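You operate a simulated robot arm through the tools that you are given. There is no shell and no other tool. Be economical: measure what you need, move in short steps, check, and stop when the job is done.

The job below is to be done with a simulated robot arm. You get a single attempt, and the scene is never put back.

Task
Put the bottle that says "smoothie" from the dining table on the turntable top.

Only the result counts: the job must be done as asked and must still hold three seconds after the hand-in. Knocking over, shifting, dropping, spilling or breaking anything else fails it.

Robot
A 6-joint arm with a two-finger parallel gripper, fixed in place. Base frame: the origin is at the foot of the arm, x ahead of it, y to its left, z up; the work surface is at about z = 0. Units: cm, rad, N and s.
With the tool pointing down near the work surface it reaches from about 12 to 50 cm from the base axis. Its first joint turns from -1.257 to 1.257 rad. Payload 0.65 kg.
The TCP is the grasp point between the finger pads, 2.5 cm short of the fingertips. In the tool frame z runs along the fingers and y along their closing line. The gripper opens to 7.6 cm. The fingers are 1.8 cm wide and 1 cm thick; the gripper's body (3.6 by 7.8 cm) begins 4.5 cm behind the TCP.
Orientation is that of the tool frame in the base frame, as [roll, pitch, yaw] about the fixed x, y, z axes, in that order (R = Rz(yaw) Ry(pitch) Rx(roll)). With the fingers straight down and closing along the base's y, the tool's x points along the base's -x, its y along +y and its z along -z.

Tools
- The arm moves only by the tool drive_tool. Its argument "rows" is one flat list of numbers, 5 for each row, row after row: the shift along the tool's x, y, z in units of 300 mm (1.0 is 300 mm), then the turn about the tool's z in units of 60 degrees (1.0 is 60 degrees), then the opening in per cent of the stroke, from 0 (shut) to 100 (fully open). In form: [dx, dy, dz, spin, fingers, dx, dy, dz, spin, fingers, ...]. A call has 1 to 8 rows; each row is the pose to reach, as a shift and turn from the pose commanded when the call began, along the tool's axes at that moment. A call with a number of a shift or a turn outside -1 to 1 is refused whole. Each row takes 0.2 s and may step no farther than 5 cm and 0.15 rad from the row before; otherwise, or with a gripper value out of range, the whole call is refused. A pose out of reach is approached as far as the arm can. The call stops where the force on the tool passes 40 N (or 10 N more than at its start, if that is more) or the arm is blocked; 0.2 s more then pass. The fingers move at their own pace (about 10.8 cm/s each) and stop on an object; they squeeze with about 44 N. The grip force told is the motor's: it shows also when the fingers shut on nothing. Time passes only in rows, and 0.2 s behind the last, so rows that repeat a pose let the fingers close. The reply holds the time, the measured pose of the TCP, the force on the tool along the base axes, the opening and the grip force, in the units named above and with some noise, and new pictures: "views" is both (left out), scene, wrist or none.
- Cameras (640 x 400 px; columns grow to the right, rows downward): "scene" is fixed at [7.55, 29.74, 40.09]; the picture's right is [-0.50, -0.87, 0.00], its down [-0.52, 0.30, -0.80] and it looks along [0.69, -0.40, -0.61] (base axes); focal length 214 px, centre (320, 200). "wrist" rides on the gripper at [5.8, 1.1, -8.1] in the tool frame; the picture's right is [-0.18, 0.98, 0.00], its down [-0.75, -0.14, -0.64] and it looks along [-0.63, -0.12, 0.77] (tool axes); focal length 243 px, centre (320, 200). There is no depth. A picture from a camera that has moved, and an enlarged one, comes with that camera's place and axes in the base frame and with its lens.
- close_up(camera, box): a new picture of the part [left, top, right, bottom] of that camera's present view, enlarged. No time passes.
- finish_job(): hands the job in; it is judged then, once.

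Work in short steps. Places have to be worked out from the pictures, the camera data and where the tool is seen: move nearer, look again, correct. Check each grasp and each placing, and mend what went wrong. You have 90 turns and 170 pictures in all, those below and enlarged ones among them. Open the gripper and draw the arm clear of the work before you hand the job in, unless the task says otherwise; then end with one line.

The tools are called as a command line: name --argument value ..., lists and objects as JSON in quotes. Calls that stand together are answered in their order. drive_tool: Moves the arm, as the interface text tells. Its arguments: {"type":"object","properties":{"rows":{"type":"array","items":{"type":"number"}},"views":{"type":"string","enum":["both","scene","wrist","none"]}},"required":["rows"]} The other tools are called the same way: close_up (camera, box) takes an enlarged picture of a part of a camera's view; finish_job () hands the job in.

At the start:

```text
clock: 0.0
eef_pos: [19.18, 24.1, 26.45]
ee_rot: [3.141, 0.0, -3.141]
wrist_force: [-0.4, -0.8, -0.3]
gripper_width: 7.61
grasp_force: 0.1
```

scene: 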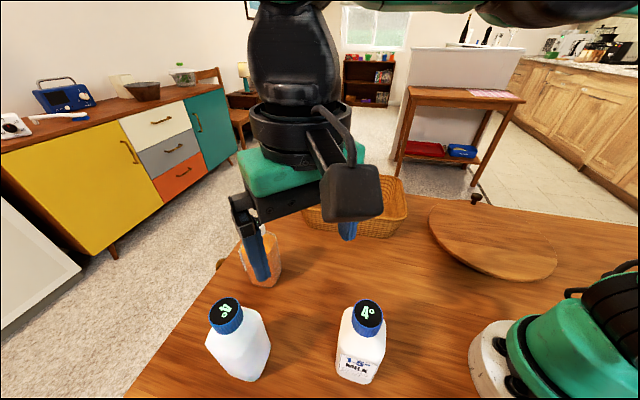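
wrist: 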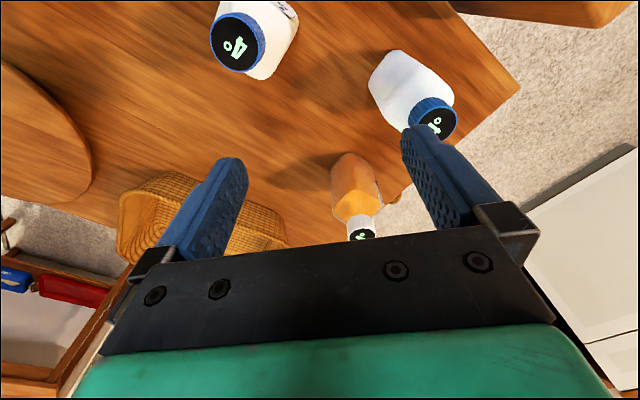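

The scene shows two white bottles, one orange bottle, a basket and the round turntable. I'll enlarge views to read the labels.

close_up --camera "scene" --box '[180, 220, 420, 400]'

close_up --camera "wrist" --box '[200, 0, 480, 250]'

```text
2.22 times, centred on (300, 310) of scene
camera zoom: at [7.55, 29.74, 40.09], right [-0.5, -0.87, 0.0], down [-0.52, 0.3, -0.8], along [0.69, -0.4, -0.61], focal length 477 px, centre (364, -44)
```

zoom: 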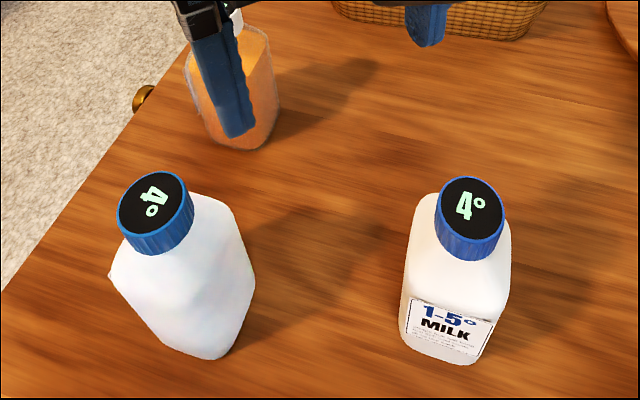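

```text
1.60 times, centred on (340, 125) of wrist
camera zoom: at [13.52, 25.22, 34.47], right [0.18, 0.98, 0.0], down [0.75, -0.14, 0.64], along [0.63, -0.12, -0.77], focal length 388 px, centre (288, 320)
```

zoom: 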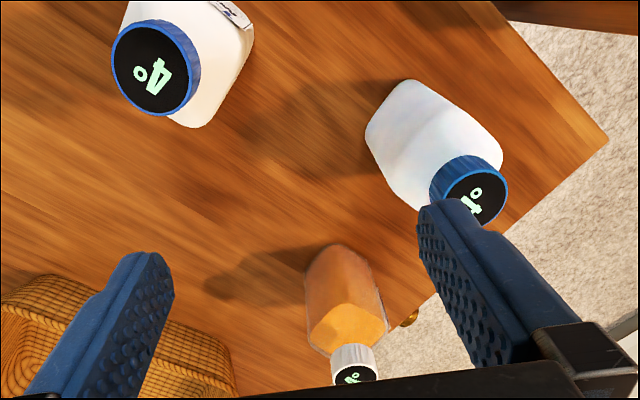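

I read "MILK" on one white bottle; the other two labels face away. I'll look closer at the orange bottle and the other white one for cap text orientation.

close_up --camera "wrist" --box '[310, 140, 410, 245]'

close_up --camera "wrist" --box '[350, 40, 480, 150]'

close_up --camera "scene" --box '[380, 180, 640, 300]'

```text
3.81 times, centred on (360, 192) of wrist
camera zoom: at [13.52, 25.22, 34.47], right [0.18, 0.98, 0.0], down [0.75, -0.14, 0.64], along [0.63, -0.12, -0.77], focal length 924 px, centre (168, 229)
```

zoom: 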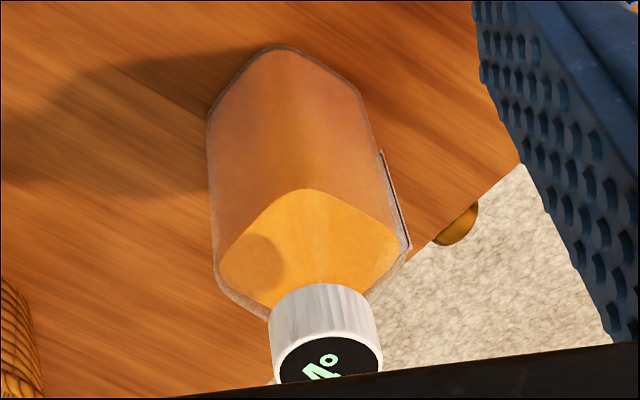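

```text
3.64 times, centred on (415, 95) of wrist
camera zoom: at [13.52, 25.22, 34.47], right [0.18, 0.98, 0.0], down [0.75, -0.14, 0.64], along [0.63, -0.12, -0.77], focal length 882 px, centre (-26, 582)
```

zoom: 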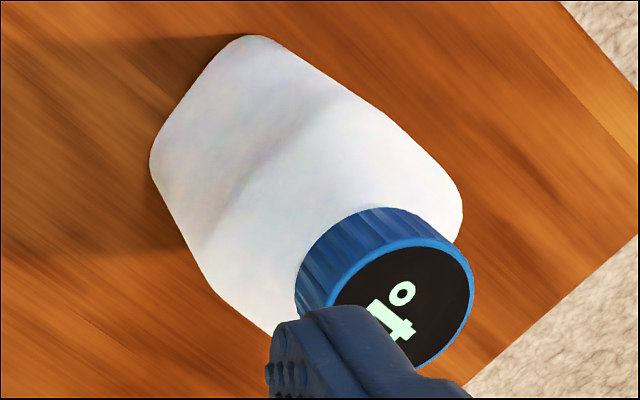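

```text
2.46 times, centred on (510, 240) of scene
camera zoom: at [7.55, 29.74, 40.09], right [-0.5, -0.87, 0.0], down [-0.52, 0.3, -0.8], along [0.69, -0.4, -0.61], focal length 528 px, centre (-148, 102)
```

zoom: 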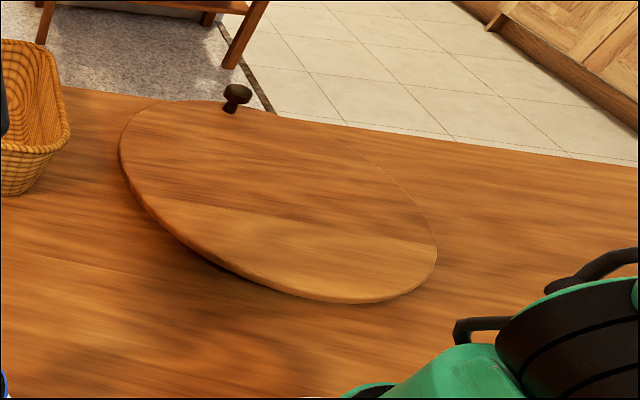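

The orange bottle's label seems to face about +y/+x, and the white one's faces +x. I'll move at height and spin the tool so the wrist camera looks from the far side.

drive_tool --rows '[-0.05, 0.03, 0, 0.14, 100, -0.1, 0.06, 0, 0.28, 100, -0.15, 0.09, 0, 0.42, 100, -0.2, 0.12, 0, 0.56, 100, -0.25, 0.15, 0, 0.7, 100, -0.3, 0.18, 0, 0.84, 100, -0.36, 0.23, 0, 0.98, 100]' --views "both"

```text
clock: 1.6
eef_pos: [29.94, 30.91, 26.33]
ee_rot: [-3.142, -0.001, 2.113]
wrist_force: [-0.5, 0.5, -0.2]
gripper_width: 7.59
grasp_force: 0.1
camera wrist: at [27.95, 36.41, 34.39], right [0.94, 0.35, 0.0], down [0.27, -0.72, 0.64], along [0.22, -0.6, -0.77], focal length 243 px, centre (320, 200)
```

scene: 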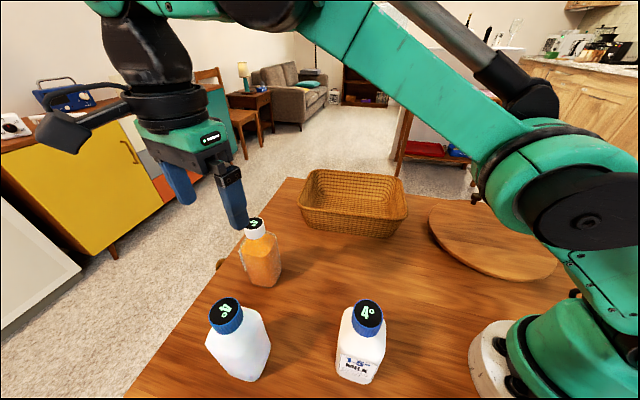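
wrist: 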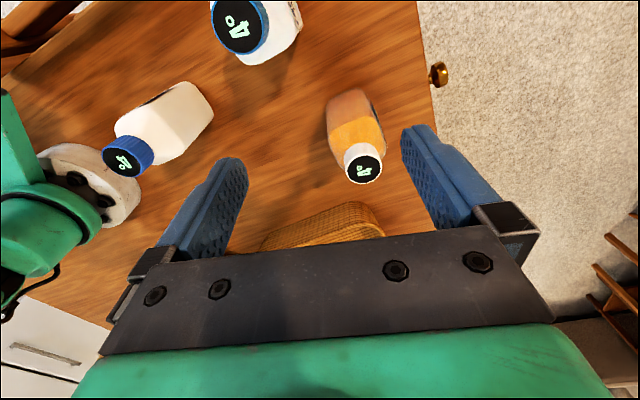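

Now spin on by another ~50° so the camera looks from +x/+y and the labels come into view.

drive_tool --rows '[0, 0, 0, 0.14, 100, 0, 0, 0, 0.28, 100, 0, 0, 0, 0.42, 100, 0, 0, 0, 0.56, 100, 0, 0, 0, 0.7, 100, 0, 0, 0, 0.84, 100]' --views "wrist"

close_up --camera "wrist" --box '[200, 0, 520, 200]'

```text
clock: 3.0
eef_pos: [29.72, 30.76, 26.14]
ee_rot: [-3.141, -0.001, 1.232]
wrist_force: [0.3, 0.3, 0.3]
gripper_width: 7.62
grasp_force: 0.0
out of reach, approached as far as the arm can: row 3, 4, 5, 6
camera wrist: at [32.84, 35.84, 34.19], right [0.87, -0.5, 0.0], down [-0.38, -0.66, 0.64], along [-0.32, -0.56, -0.77], focal length 243 px, centre (320, 200)
```

wrist: 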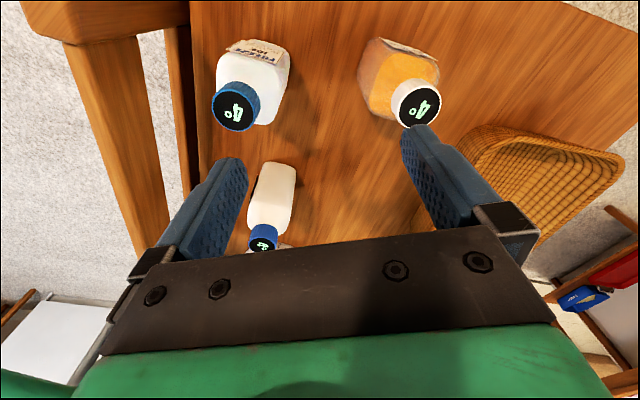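

```text
2.00 times, centred on (360, 100) of wrist
camera zoom: at [32.84, 35.84, 34.19], right [0.87, -0.5, 0.0], down [-0.38, -0.66, 0.64], along [-0.32, -0.56, -0.77], focal length 485 px, centre (240, 400)
```

zoom: 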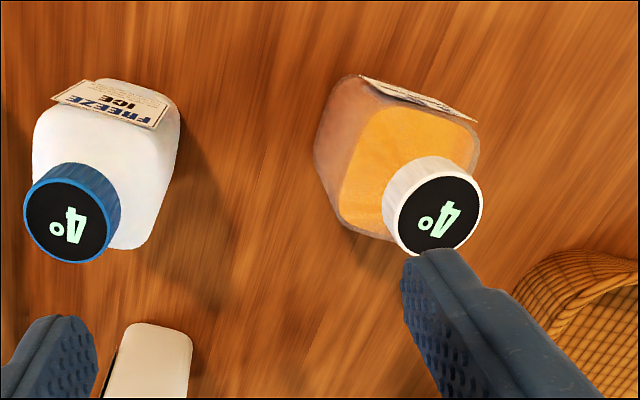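

The white bottle says "FREEZE ICE", so orange should be the smoothie; I'll confirm by enlarging its label.

close_up --camera "wrist" --box '[365, 25, 445, 75]'

```text
8.00 times, centred on (405, 50) of wrist
camera zoom: at [32.84, 35.84, 34.19], right [0.87, -0.5, 0.0], down [-0.38, -0.66, 0.64], along [-0.32, -0.56, -0.77], focal length 1941 px, centre (-360, 1400)
```

zoom: 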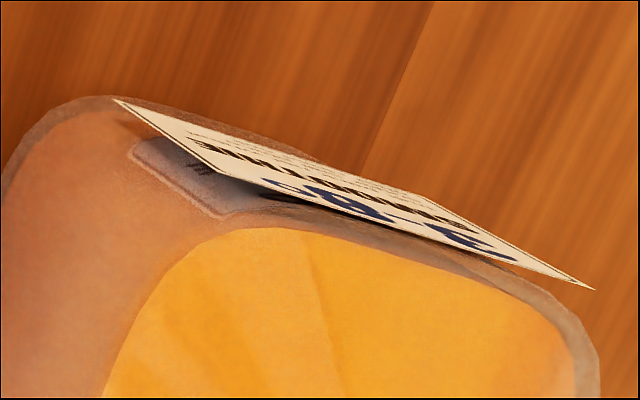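

White bottles are ruled out (MILK, FREEZE ICE), and the orange label carries a long word, so it's the smoothie, with cap at about (36.2, 26.0, 14.5). I'll zoom in the scene to measure its shape, and the turntable.

close_up --camera "scene" --box '[210, 200, 322, 270]'

close_up --camera "scene" --box '[210, 210, 310, 300]'

```text
5.71 times, centred on (266, 235) of scene
camera zoom: at [7.55, 29.74, 40.09], right [-0.5, -0.87, 0.0], down [-0.52, 0.3, -0.8], along [0.69, -0.4, -0.61], focal length 1226 px, centre (629, 0)
```

zoom: 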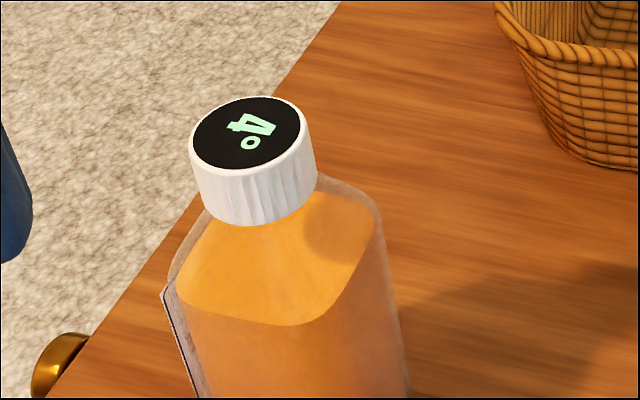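

```text
4.44 times, centred on (260, 255) of scene
camera zoom: at [7.55, 29.74, 40.09], right [-0.5, -0.87, 0.0], down [-0.52, 0.3, -0.8], along [0.69, -0.4, -0.61], focal length 953 px, centre (587, -44)
```

zoom: 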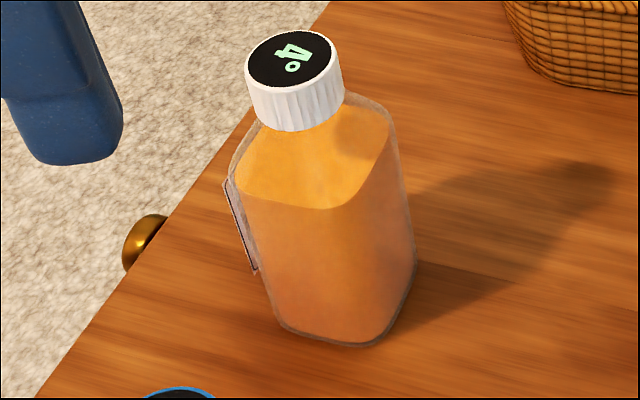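

The bottle body is about 6 cm wide with its sides at 45°, and the cap about 3.6 cm across at z 12–14.5. I'll grip the cap from above; first go to a hover above it at TCP z≈20.

drive_tool --rows '[0, 0, 0.1, 0, 100, 0, 0, 0.2, 0, 100, -0.025, 0.086, 0.2, 0, 100, -0.05, 0.172, 0.2, 0, 100, -0.075, 0.258, 0.2, 0, 100, -0.075, 0.258, 0.2, 0, 100]'

```text
clock: 4.4
eef_pos: [36.35, 26.11, 20.24]
ee_rot: [-3.141, 0.0, 1.236]
wrist_force: [0.7, 0.7, -0.2]
gripper_width: 7.59
grasp_force: 0.0
out of reach, approached as far as the arm can: row 2, 3
camera wrist: at [39.42, 31.22, 28.29], right [0.87, -0.5, 0.0], down [-0.38, -0.67, 0.64], along [-0.32, -0.56, -0.77], focal length 243 px, centre (320, 200)
```

scene: 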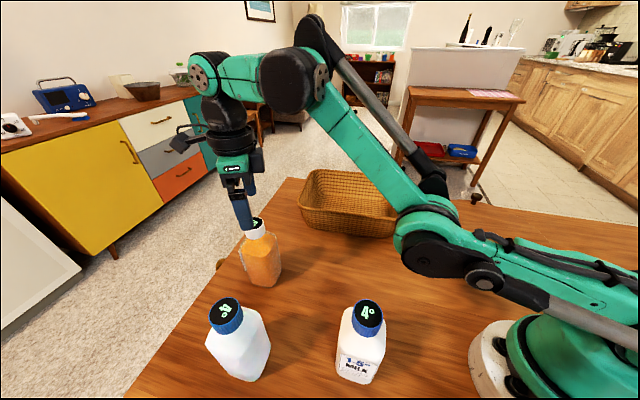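
wrist: 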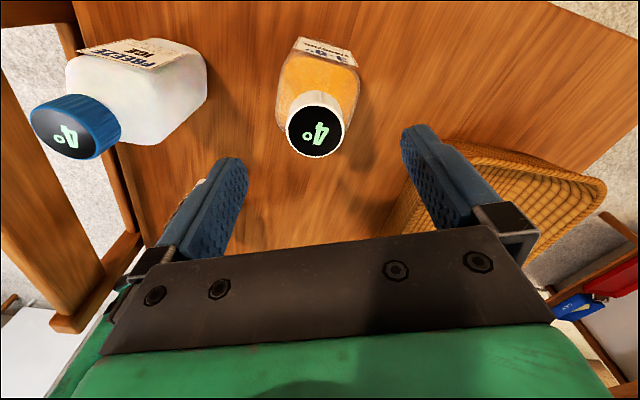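

The cap works out at (36.3, 26.15), right under the TCP. I'll enlarge the label to confirm the text.

close_up --camera "wrist" --box '[280, 25, 370, 80]'

drive_tool --rows '[0, 0, 0.05, 0, 100, 0, 0, 0.1, 0, 100, 0, 0, 0.15, 0, 100, 0, 0, 0.188, 0, 100]'

```text
7.11 times, centred on (325, 52) of wrist
camera zoom: at [39.42, 31.22, 28.29], right [0.87, -0.5, 0.0], down [-0.38, -0.67, 0.64], along [-0.32, -0.56, -0.77], focal length 1725 px, centre (284, 1249)
```

zoom: 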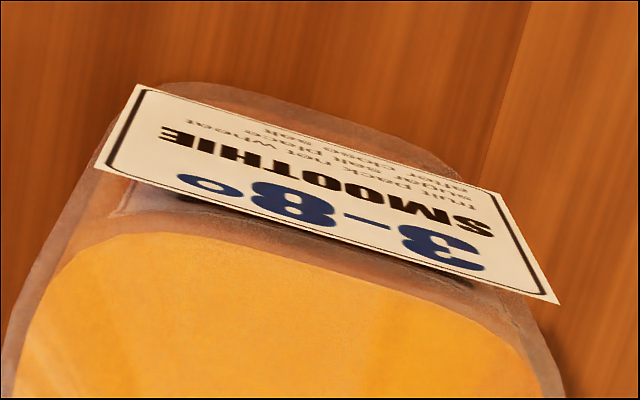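

```text
clock: 5.4
eef_pos: [38.24, 27.52, 16.05]
ee_rot: [3.141, -0.001, 1.235]
wrist_force: [-0.3, 0.2, -0.5]
gripper_width: 7.62
grasp_force: 0.1
out of reach, approached as far as the arm can: row 1, 2, 3, 4
camera wrist: at [41.33, 32.67, 24.21], right [0.87, -0.5, 0.0], down [-0.38, -0.66, 0.64], along [-0.32, -0.56, -0.77], focal length 243 px, centre (320, 200)
```

scene: 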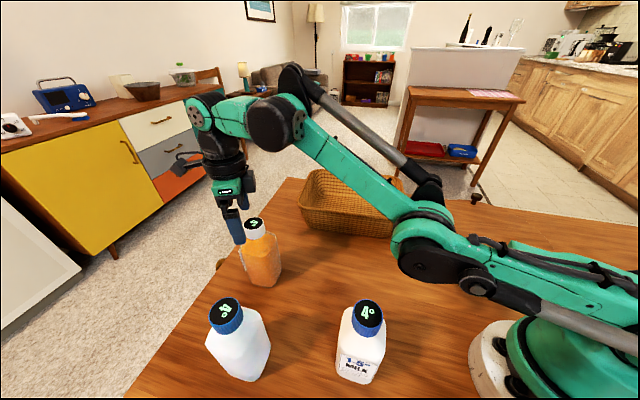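
wrist: 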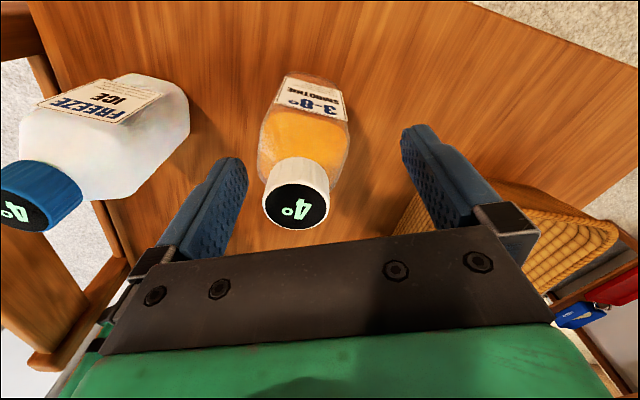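

The label confirms SMOOTHIE. The arm slipped into an elbow-low posture after stretching out, so it can't get lower here. I'll back straight up, then stretch high and draw inward to get the elbow up again.

drive_tool --rows '[0, 0, -0.06, 0, 100, 0, 0, -0.12, 0, 100, 0, 0, -0.188, 0, 100, 0, 0, -0.3, 0, 100, 0, 0, -0.4, 0, 100]' --views "scene"

```text
clock: 6.6
eef_pos: [35.55, 25.52, 24.97]
ee_rot: [-3.141, 0.0, 1.236]
wrist_force: [0.2, -0.2, -0.1]
gripper_width: 7.6
grasp_force: 0.2
out of reach, approached as far as the arm can: row 2, 3, 4, 5
```

scene: 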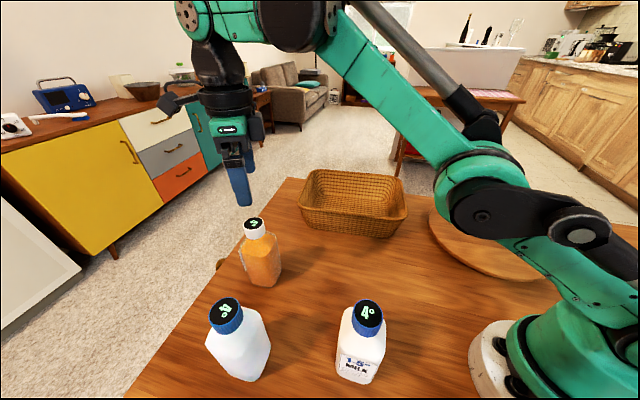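

Arm is nearly straight now. I'll push it up a bit to the fully straight limit, then pull inward slightly and see which way the elbow goes.

drive_tool --rows '[0, 0, -0.1, 0, 100, 0, 0, -0.2, 0, 100, -0.081, -0.057, -0.2, 0, 100]' --views "scene"

```text
clock: 7.4
eef_pos: [32.86, 23.77, 29.58]
ee_rot: [3.141, 0.0, 1.236]
wrist_force: [-0.1, -0.3, 0.5]
gripper_width: 7.62
grasp_force: 0.0
out of reach, approached as far as the arm can: row 1, 2, 3
```

scene: 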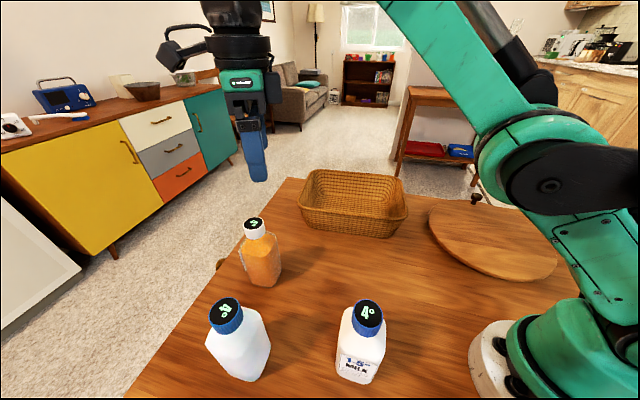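

Still stretched at the reach boundary. I'll continue inward and slightly down, away from the boundary.

drive_tool --rows '[-0.08, -0.056, 0, 0, 100, -0.16, -0.112, 0, 0, 100]' --views "scene"

```text
clock: 8.0
eef_pos: [30.17, 21.46, 30.96]
ee_rot: [-3.14, 0.0, 1.234]
wrist_force: [1.0, 0.1, -0.2]
gripper_width: 7.63
grasp_force: 0.2
out of reach, approached as far as the arm can: row 2
```

scene: 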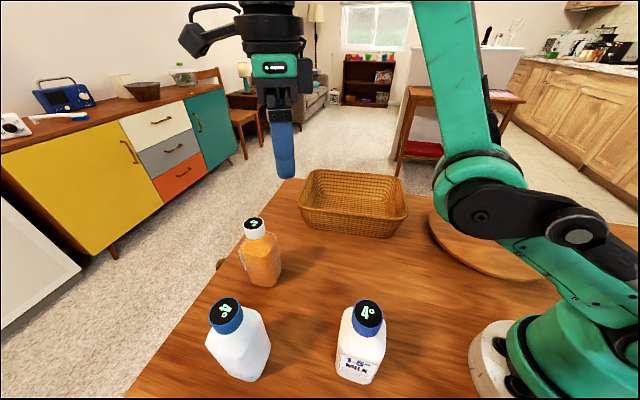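

The elbow is bent downward still. I'll push well past full stretch outward-upward, then return, to make it fold the other way.

drive_tool --rows '[0.1, 0.07, -0.09, 0, 100, 0.2, 0.14, -0.18, 0, 100, 0.3, 0.21, -0.27, 0, 100, 0.3, 0.21, -0.27, 0, 100]' --views "scene"

```text
clock: 9.0
eef_pos: [31.42, 22.45, 31.68]
ee_rot: [3.141, -0.002, 1.236]
wrist_force: [-0.8, 0.2, 0.1]
gripper_width: 7.6
grasp_force: 0.0
out of reach, approached as far as the arm can: row 1, 2, 3, 4
```

scene: 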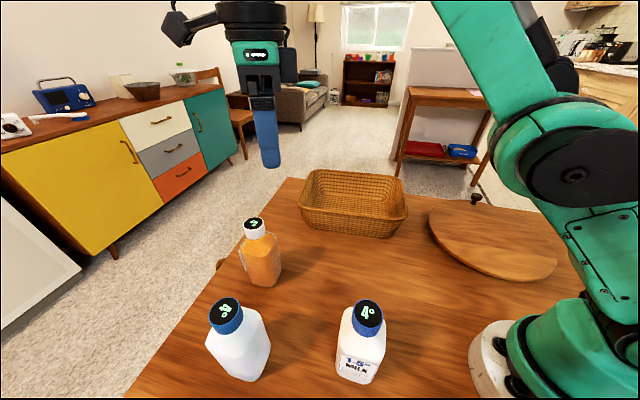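

Arm is fully straight again. Now one large step back along the arm axis.

drive_tool --rows '[-0.09, -0.063, -0.05, 0, 100, -0.2, -0.14, -0.05, 0, 100]' --views "scene"

```text
clock: 9.6
eef_pos: [27.6, 19.62, 35.32]
ee_rot: [-3.141, 0.0, 1.235]
wrist_force: [-0.4, -0.8, -0.2]
gripper_width: 7.59
grasp_force: 0.0
out of reach, approached as far as the arm can: row 1, 2
```

scene: 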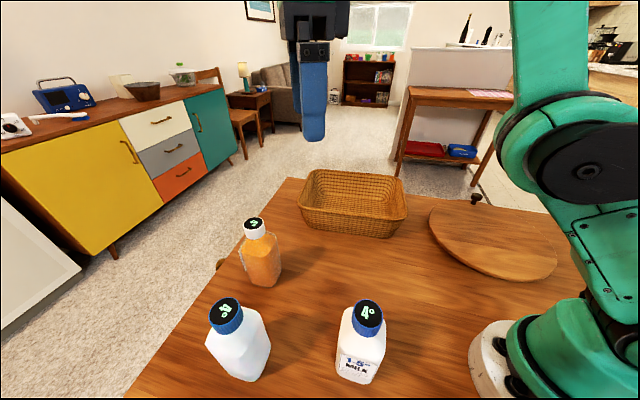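

The elbow is stuck near a limit just past straight. I'll alternate small outward and inward steps at this safe height to pop it back to the elbow-up side.

drive_tool --rows '[0.027, 0.019, -0.033, 0, 100, -0.065, -0.046, 0.08, 0, 100, 0.027, 0.019, -0.033, 0, 100, -0.065, -0.046, 0.08, 0, 100, 0.0135, 0.0095, -0.0167, 0, 100, -0.065, -0.046, 0.08, 0, 100, -0.135, -0.095, 0.167, 0, 100]' --views "scene"

```text
clock: 11.2
eef_pos: [23.63, 16.98, 29.84]
ee_rot: [3.141, 0.002, 1.235]
wrist_force: [0.1, -0.6, 0.6]
gripper_width: 7.58
grasp_force: 0.1
out of reach, approached as far as the arm can: row 1, 2, 3, 4
```

scene: 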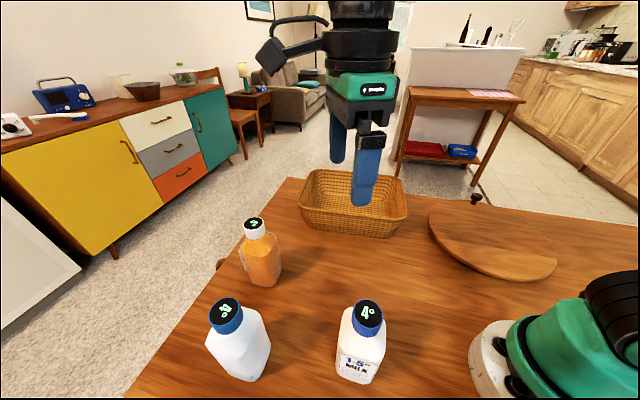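

The elbow is up again. Now I approach the bottle diagonally, staying inside the reach, to hover at (36.3, 26.1, 18.2).

drive_tool --rows '[0.085, 0.06, 0.078, 0, 100, 0.17, 0.12, 0.156, 0, 100, 0.255, 0.18, 0.234, 0, 100, 0.34, 0.24, 0.312, 0, 100, 0.426, 0.2996, 0.388, 0, 100, 0.426, 0.2996, 0.388, 0, 100]'

```text
clock: 12.6
eef_pos: [36.44, 25.99, 18.16]
ee_rot: [-3.141, -0.001, 1.237]
wrist_force: [0.9, 0.5, 1.0]
gripper_width: 7.58
grasp_force: 0.0
camera wrist: at [39.46, 31.13, 26.35], right [0.87, -0.5, 0.0], down [-0.38, -0.67, 0.64], along [-0.32, -0.56, -0.77], focal length 243 px, centre (320, 200)
```

scene: 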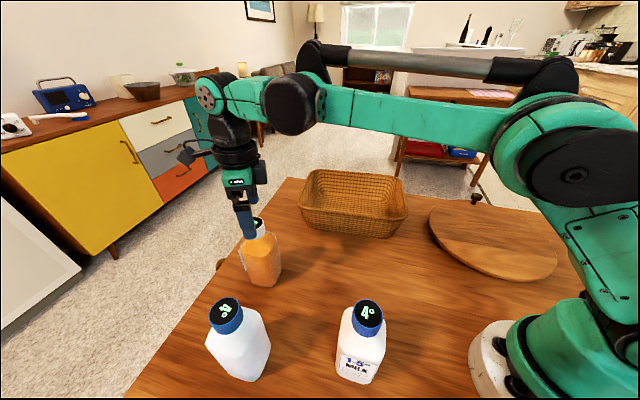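
wrist: 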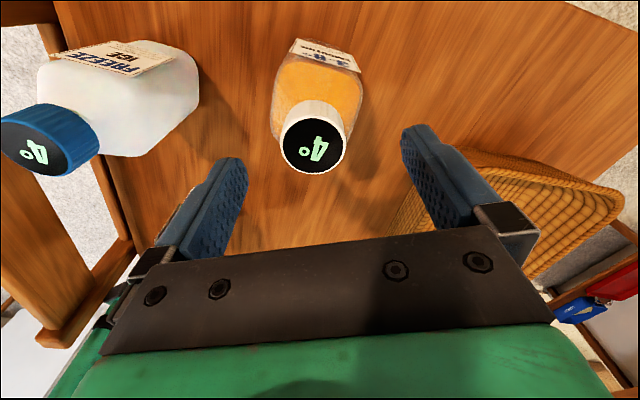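

Elbow-up and centred; cap at (36.3, 26.2). Descending to put the pads on the cap.

drive_tool --rows '[0, 0, 0.045, 0, 100, 0.004, 0, 0.09, 0, 100, 0.005, 0, 0.125, 0, 100]'

```text
clock: 13.4
eef_pos: [36.5, 26.34, 14.6]
ee_rot: [-3.141, 0.0, 1.236]
wrist_force: [-0.1, -0.7, 0.6]
gripper_width: 7.59
grasp_force: 0.0
camera wrist: at [39.51, 31.34, 22.71], right [0.87, -0.5, 0.0], down [-0.38, -0.67, 0.64], along [-0.32, -0.56, -0.77], focal length 243 px, centre (320, 200)
```

scene: 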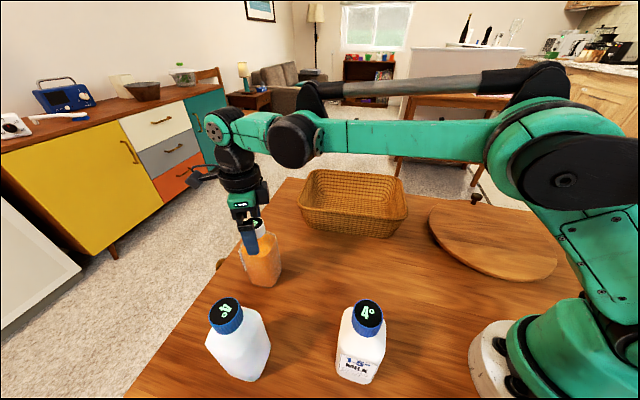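
wrist: 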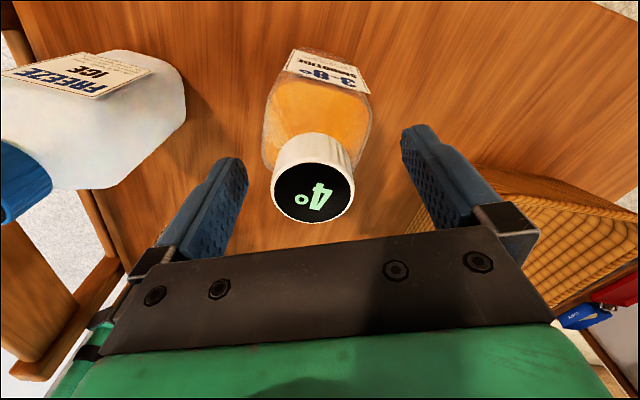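

The TCP is at the cap's height with a ~0.3 cm sideways offset; correct that and close.

drive_tool --rows '[0, -0.01, 0.003, 0, 100, 0, -0.01, 0.003, 0, 60, 0, -0.01, 0.003, 0, 30, 0, -0.01, 0.003, 0, 10, 0, -0.01, 0.003, 0, 10]'

```text
clock: 14.6
eef_pos: [36.08, 26.39, 14.55]
ee_rot: [-3.141, -0.002, 1.236]
wrist_force: [-0.8, 0.3, 17.1]
gripper_width: 3.78
grasp_force: 44.3
camera wrist: at [39.18, 31.43, 22.65], right [0.87, -0.5, 0.0], down [-0.38, -0.67, 0.64], along [-0.32, -0.56, -0.77], focal length 243 px, centre (320, 200)
```

scene: 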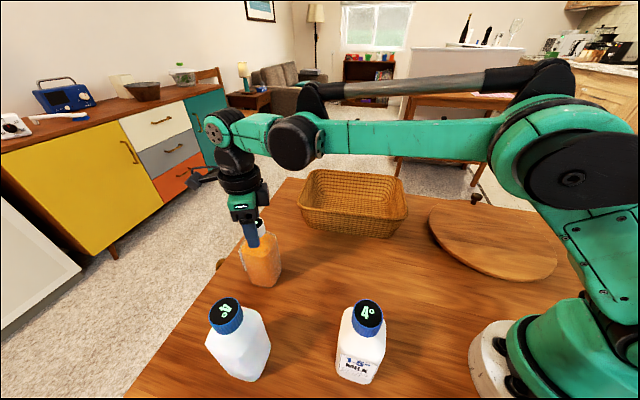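
wrist: 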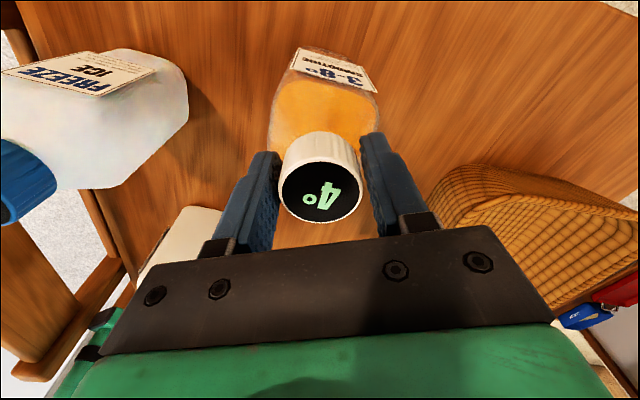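

Gripped at 3.78 cm with 44 N, though an upward 17 N hints the tips touch the shoulder. I'll lift gently and check.

drive_tool --rows '[0, 0, -0.02, 0, 10, 0, 0, -0.05, 0, 10, 0, 0, -0.08, 0, 10]'

```text
clock: 15.4
eef_pos: [36.02, 26.33, 16.81]
ee_rot: [-3.141, 0.0, 1.236]
wrist_force: [1.1, -0.3, -2.8]
gripper_width: 3.31
grasp_force: 43.9
camera wrist: at [39.12, 31.43, 25.01], right [0.87, -0.5, 0.0], down [-0.38, -0.67, 0.64], along [-0.32, -0.56, -0.77], focal length 243 px, centre (320, 200)
```

scene: 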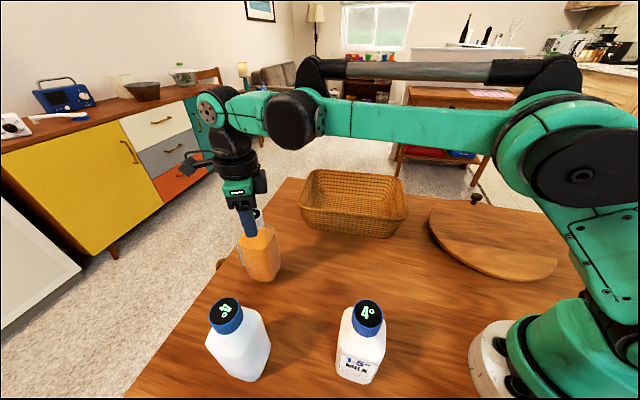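
wrist: 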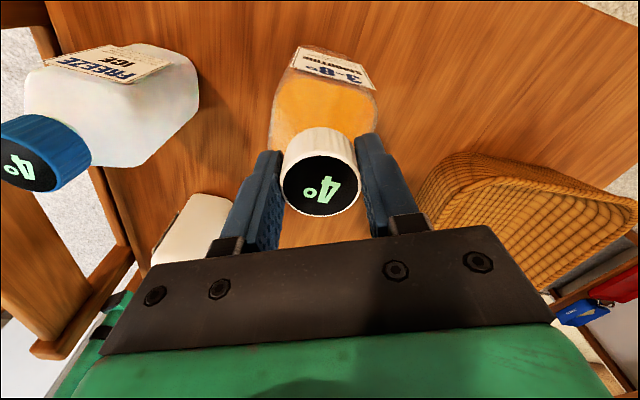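

The bottle is lifted, grip now snug on the cap (3.3 cm). I carry it inward and upward.

drive_tool --rows '[-0.04, -0.025, -0.05, 0, 10, -0.085, -0.052, -0.1, 0, 10, -0.13, -0.078, -0.15, 0, 10, -0.175, -0.105, -0.2, 0, 10, -0.22, -0.13, -0.24, 0, 10, -0.26, -0.157, -0.273, 0, 10]'

```text
clock: 16.8
eef_pos: [29.12, 20.58, 25.18]
ee_rot: [-3.141, 0.0, 1.235]
wrist_force: [0.6, 0.0, -3.3]
gripper_width: 3.3
grasp_force: 43.7
camera wrist: at [32.13, 25.71, 33.31], right [0.87, -0.5, 0.0], down [-0.38, -0.66, 0.64], along [-0.32, -0.56, -0.77], focal length 243 px, centre (320, 200)
```

scene: 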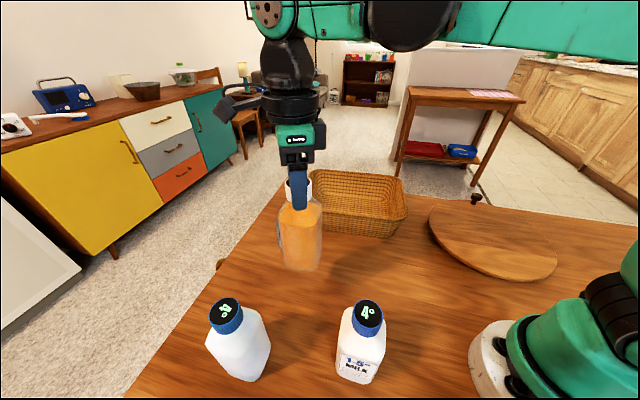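
wrist: 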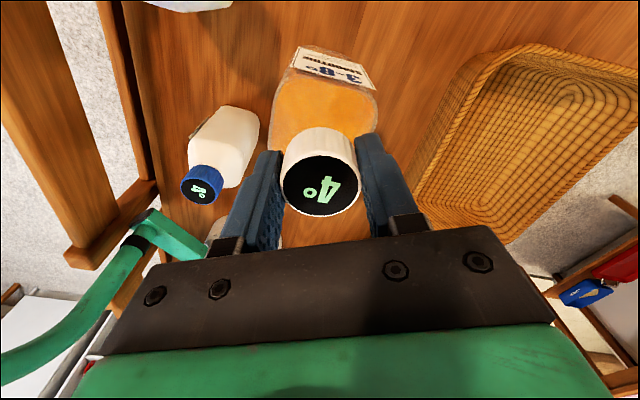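

Grip is firm. Swing across toward y=0 at height.

drive_tool --rows '[-0.096, 0.023, -0.02, 0, 10, -0.192, 0.046, -0.04, 0, 10, -0.288, 0.069, -0.06, 0, 10, -0.384, 0.092, -0.06, 0, 10, -0.48, 0.115, -0.06, 0, 10, -0.576, 0.138, -0.06, 0, 10, -0.671, 0.161, -0.06, 0, 10]'

```text
clock: 18.4
eef_pos: [27.11, -0.06, 26.8]
ee_rot: [3.142, 0.001, 1.235]
wrist_force: [-0.5, -0.4, -3.0]
gripper_width: 3.32
grasp_force: 43.8
camera wrist: at [30.24, 5.06, 34.96], right [0.87, -0.5, 0.0], down [-0.38, -0.67, 0.64], along [-0.32, -0.56, -0.77], focal length 243 px, centre (320, 200)
```

scene: 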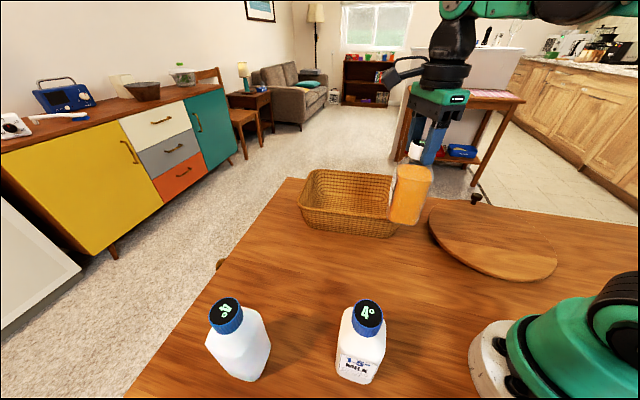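
wrist: 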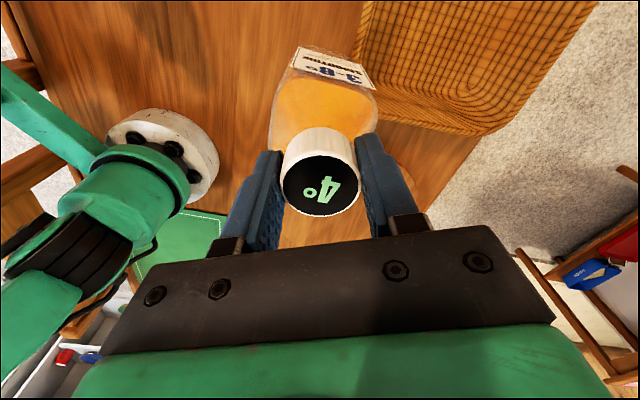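

Next, move over the turntable, to about (20, -21).

drive_tool --rows '[-0.106, 0.001, 0, 0, 10, -0.212, 0.002, 0, 0, 10, -0.318, 0.003, 0, 0, 10, -0.424, 0.005, 0, 0, 10, -0.53, 0.006, 0, 0, 10, -0.636, 0.007, 0, 0, 10, -0.739, 0.008, 0, 0, 10]'

```text
clock: 20.0
eef_pos: [20.07, -21.13, 26.93]
ee_rot: [-3.141, 0.0, 1.237]
wrist_force: [-0.2, 0.4, -3.2]
gripper_width: 3.34
grasp_force: 44.0
camera wrist: at [23.07, -15.98, 35.06], right [0.87, -0.5, 0.0], down [-0.38, -0.67, 0.64], along [-0.32, -0.56, -0.77], focal length 243 px, centre (320, 200)
```

scene: 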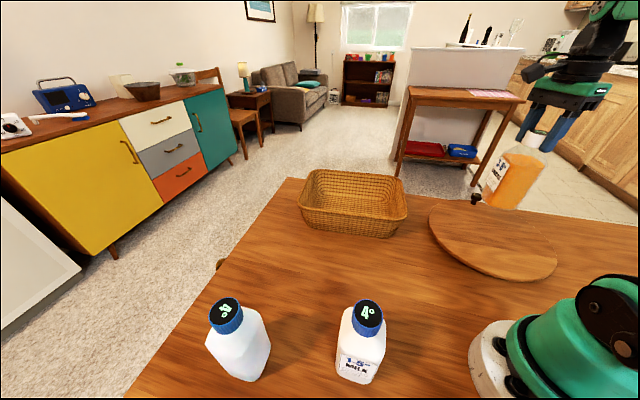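
wrist: 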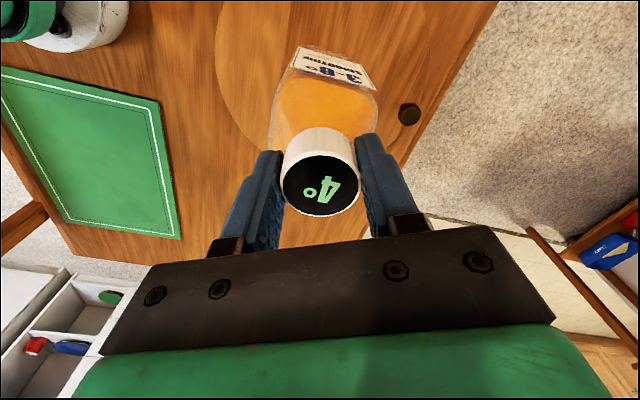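

The turntable's edges give centre ≈(19,-23), radius ≈12.8, so I'm well over it. Descend to TCP z≈20 and look at the gap.

drive_tool --rows '[-0.04, 0.0, 0.08, 0, 10, -0.045, 0.0, 0.16, 0, 10, -0.045, 0, 0.233, 0, 10]' --views "both"

close_up --camera "scene" --box '[400, 130, 600, 290]'

```text
clock: 20.8
eef_pos: [19.41, -22.45, 19.88]
ee_rot: [3.141, 0.001, 1.235]
wrist_force: [0.6, 0.6, -3.0]
gripper_width: 3.31
grasp_force: 44.5
camera wrist: at [22.49, -17.36, 27.98], right [0.87, -0.5, 0.0], down [-0.38, -0.67, 0.64], along [-0.32, -0.56, -0.77], focal length 243 px, centre (320, 200)
```

scene: 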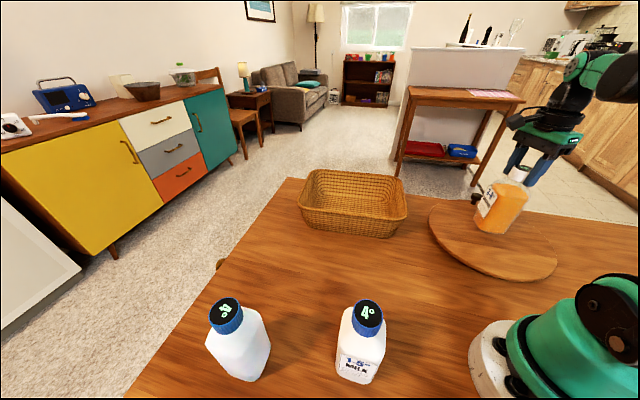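
wrist: 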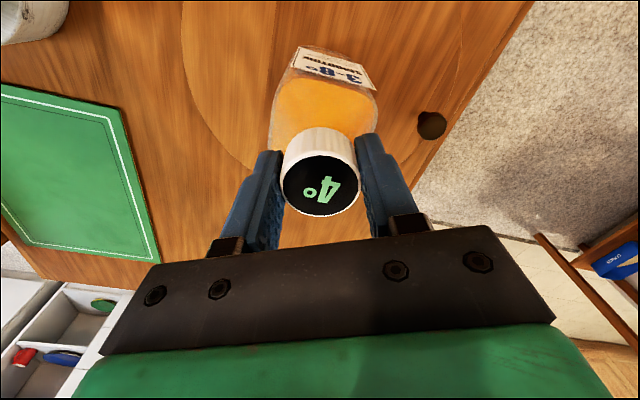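

```text
2.50 times, centred on (500, 210) of scene
camera zoom: at [7.55, 29.74, 40.09], right [-0.5, -0.87, 0.0], down [-0.52, 0.3, -0.8], along [0.69, -0.4, -0.61], focal length 536 px, centre (-130, 175)
```

zoom: 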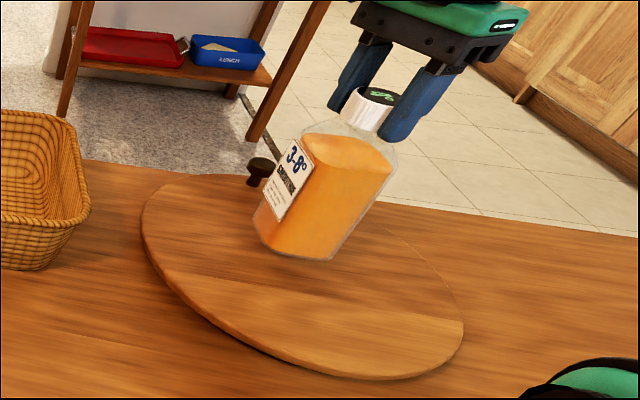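

The bottle hangs over the turntable with its bottom near z≈5. Descend in small steps, watching the force.

drive_tool --rows '[0, 0, 0.017, 0, 10, 0, 0, 0.033, 0, 10, 0, 0, 0.05, 0, 10]' --views "none"

close_up --camera "scene" --box '[400, 130, 600, 290]'

```text
clock: 21.6
eef_pos: [19.52, -22.34, 18.36]
ee_rot: [-3.142, 0.001, 1.236]
wrist_force: [-0.5, -0.6, -2.5]
gripper_width: 3.28
grasp_force: 44.0
```

```text
2.50 times, centred on (500, 210) of scene
camera zoom: at [7.55, 29.74, 40.09], right [-0.5, -0.87, 0.0], down [-0.52, 0.3, -0.8], along [0.69, -0.4, -0.61], focal length 536 px, centre (-130, 175)
```

zoom: 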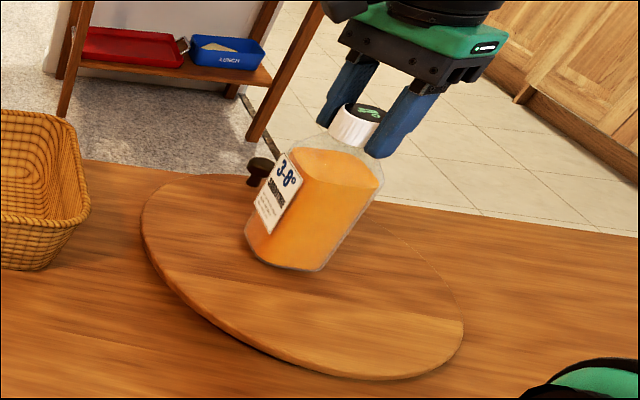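

No contact yet (force still -2.5). Continue down in finer steps.

drive_tool --rows '[0, 0, 0.01, 0, 10, 0, 0, 0.02, 0, 10]' --views "none"

```text
clock: 22.2
eef_pos: [19.61, -22.38, 17.69]
ee_rot: [-3.142, -0.001, 1.236]
wrist_force: [-0.5, 0.8, 1.9]
gripper_width: 3.3
grasp_force: 44.2
```

The force flipped to +1.9, suggesting contact. A tiny further step to confirm.

drive_tool --rows '[0, 0, 0.005, 0, 10]' --views "none"

close_up --camera "scene" --box '[400, 130, 600, 290]'

```text
clock: 22.7
eef_pos: [19.62, -22.51, 17.66]
ee_rot: [3.14, 0.0, 1.236]
wrist_force: [0.6, 0.5, 10.0]
gripper_width: 3.34
grasp_force: 44.3
stopped in row 1: the force on the tool passed its limit (the readings are from after the stop); the commanded pose is now the measured one
```

```text
2.50 times, centred on (500, 210) of scene
camera zoom: at [7.55, 29.75, 40.09], right [-0.5, -0.87, 0.0], down [-0.52, 0.3, -0.8], along [0.69, -0.4, -0.6], focal length 536 px, centre (-130, 175)
```

zoom: 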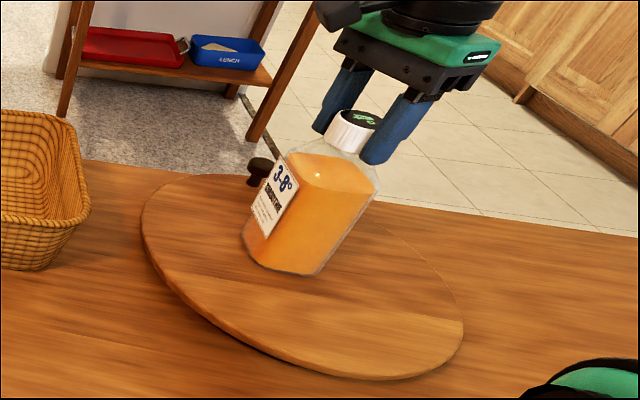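

Firmly on the turntable. Open the fingers in place.

drive_tool --rows '[0, 0, 0, 0, 50, 0, 0, 0, 0, 75, 0, 0, 0, 0, 100, 0, 0, 0, 0, 100]'

```text
clock: 23.7
eef_pos: [19.52, -22.48, 17.76]
ee_rot: [-3.141, -0.001, 1.236]
wrist_force: [0.0, -0.1, 0.4]
gripper_width: 7.58
grasp_force: 0.0
camera wrist: at [22.62, -17.28, 25.8], right [0.87, -0.5, 0.0], down [-0.38, -0.66, 0.64], along [-0.32, -0.56, -0.77], focal length 243 px, centre (320, 200)
```

scene: 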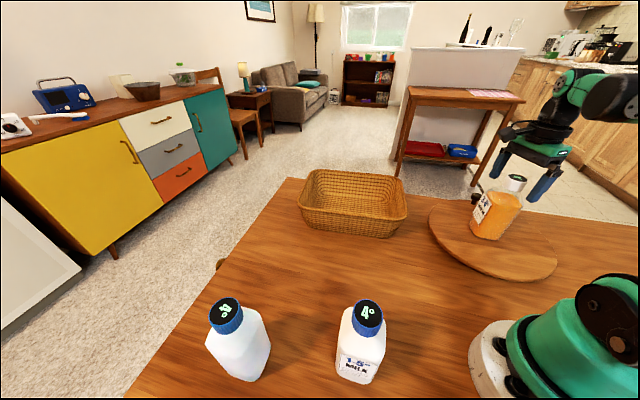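
wrist: 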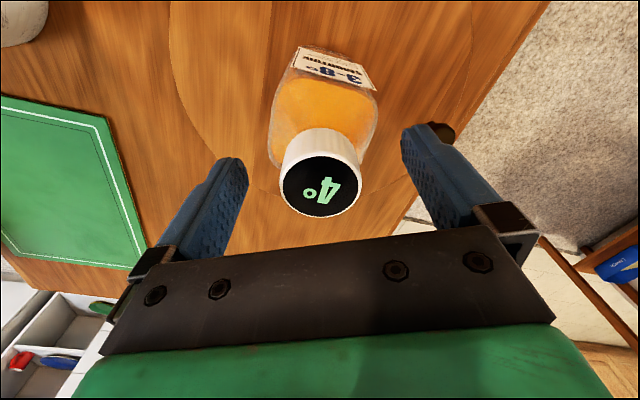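

The bottle stands alone, fingers clear. Raise straight up, then draw back.

drive_tool --rows '[0, 0, -0.06, 0, 100, 0, 0, -0.15, 0, 100, 0, 0, -0.28, 0, 100, 0.1, 0, -0.3, 0, 100, 0.2, 0, -0.3, 0, 100, 0.3, 0, -0.3, 0, 100, 0.4, 0, -0.3, 0, 100]'

close_up --camera "scene" --box '[400, 130, 600, 290]'

```text
clock: 25.3
eef_pos: [23.35, -11.15, 26.58]
ee_rot: [-3.141, 0.0, 1.237]
wrist_force: [-0.1, -0.4, 0.3]
gripper_width: 7.6
grasp_force: 0.0
camera wrist: at [26.5, -6.04, 34.77], right [0.87, -0.5, 0.0], down [-0.38, -0.66, 0.64], along [-0.32, -0.56, -0.77], focal length 243 px, centre (320, 200)
```

scene: 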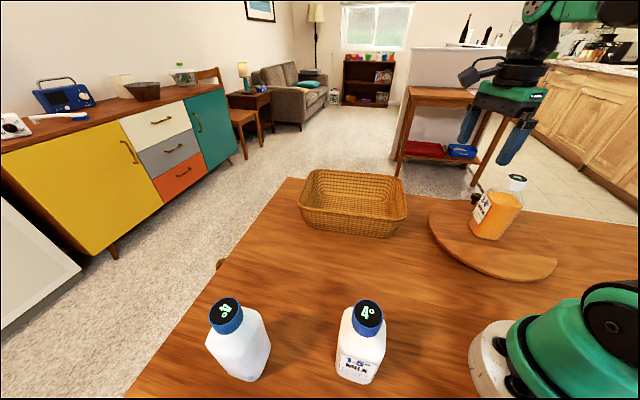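
wrist: 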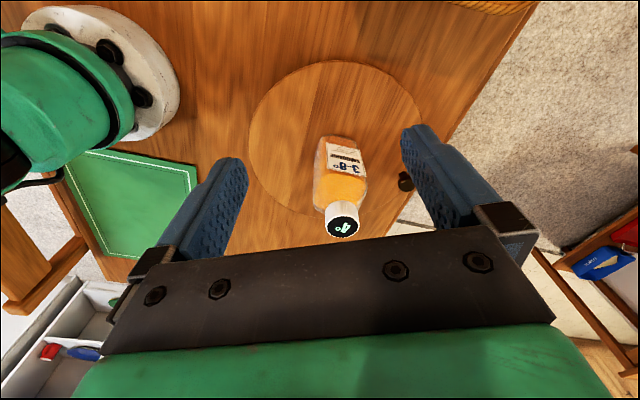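

```text
2.50 times, centred on (500, 210) of scene
camera zoom: at [7.55, 29.74, 40.09], right [-0.5, -0.87, 0.0], down [-0.52, 0.3, -0.8], along [0.69, -0.4, -0.61], focal length 536 px, centre (-130, 175)
```

zoom: 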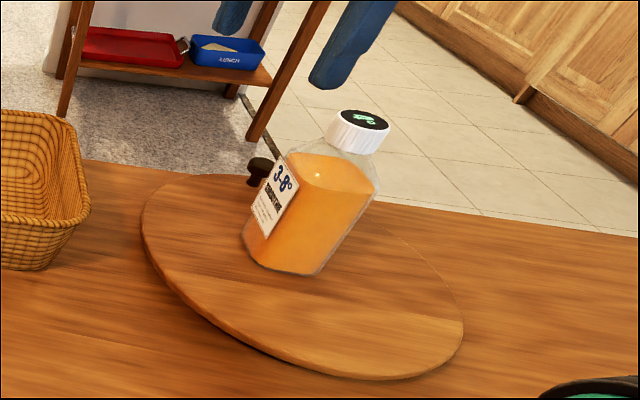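

The smoothie bottle stands upright on the turntable, the other objects are where they were, and the arm is clear, so I hand in.

finish_job

```text
The job is handed in.
```

The bottle labelled "smoothie" is standing upright on the turntable top, nothing else was disturbed, and the gripper is open and clear of it.
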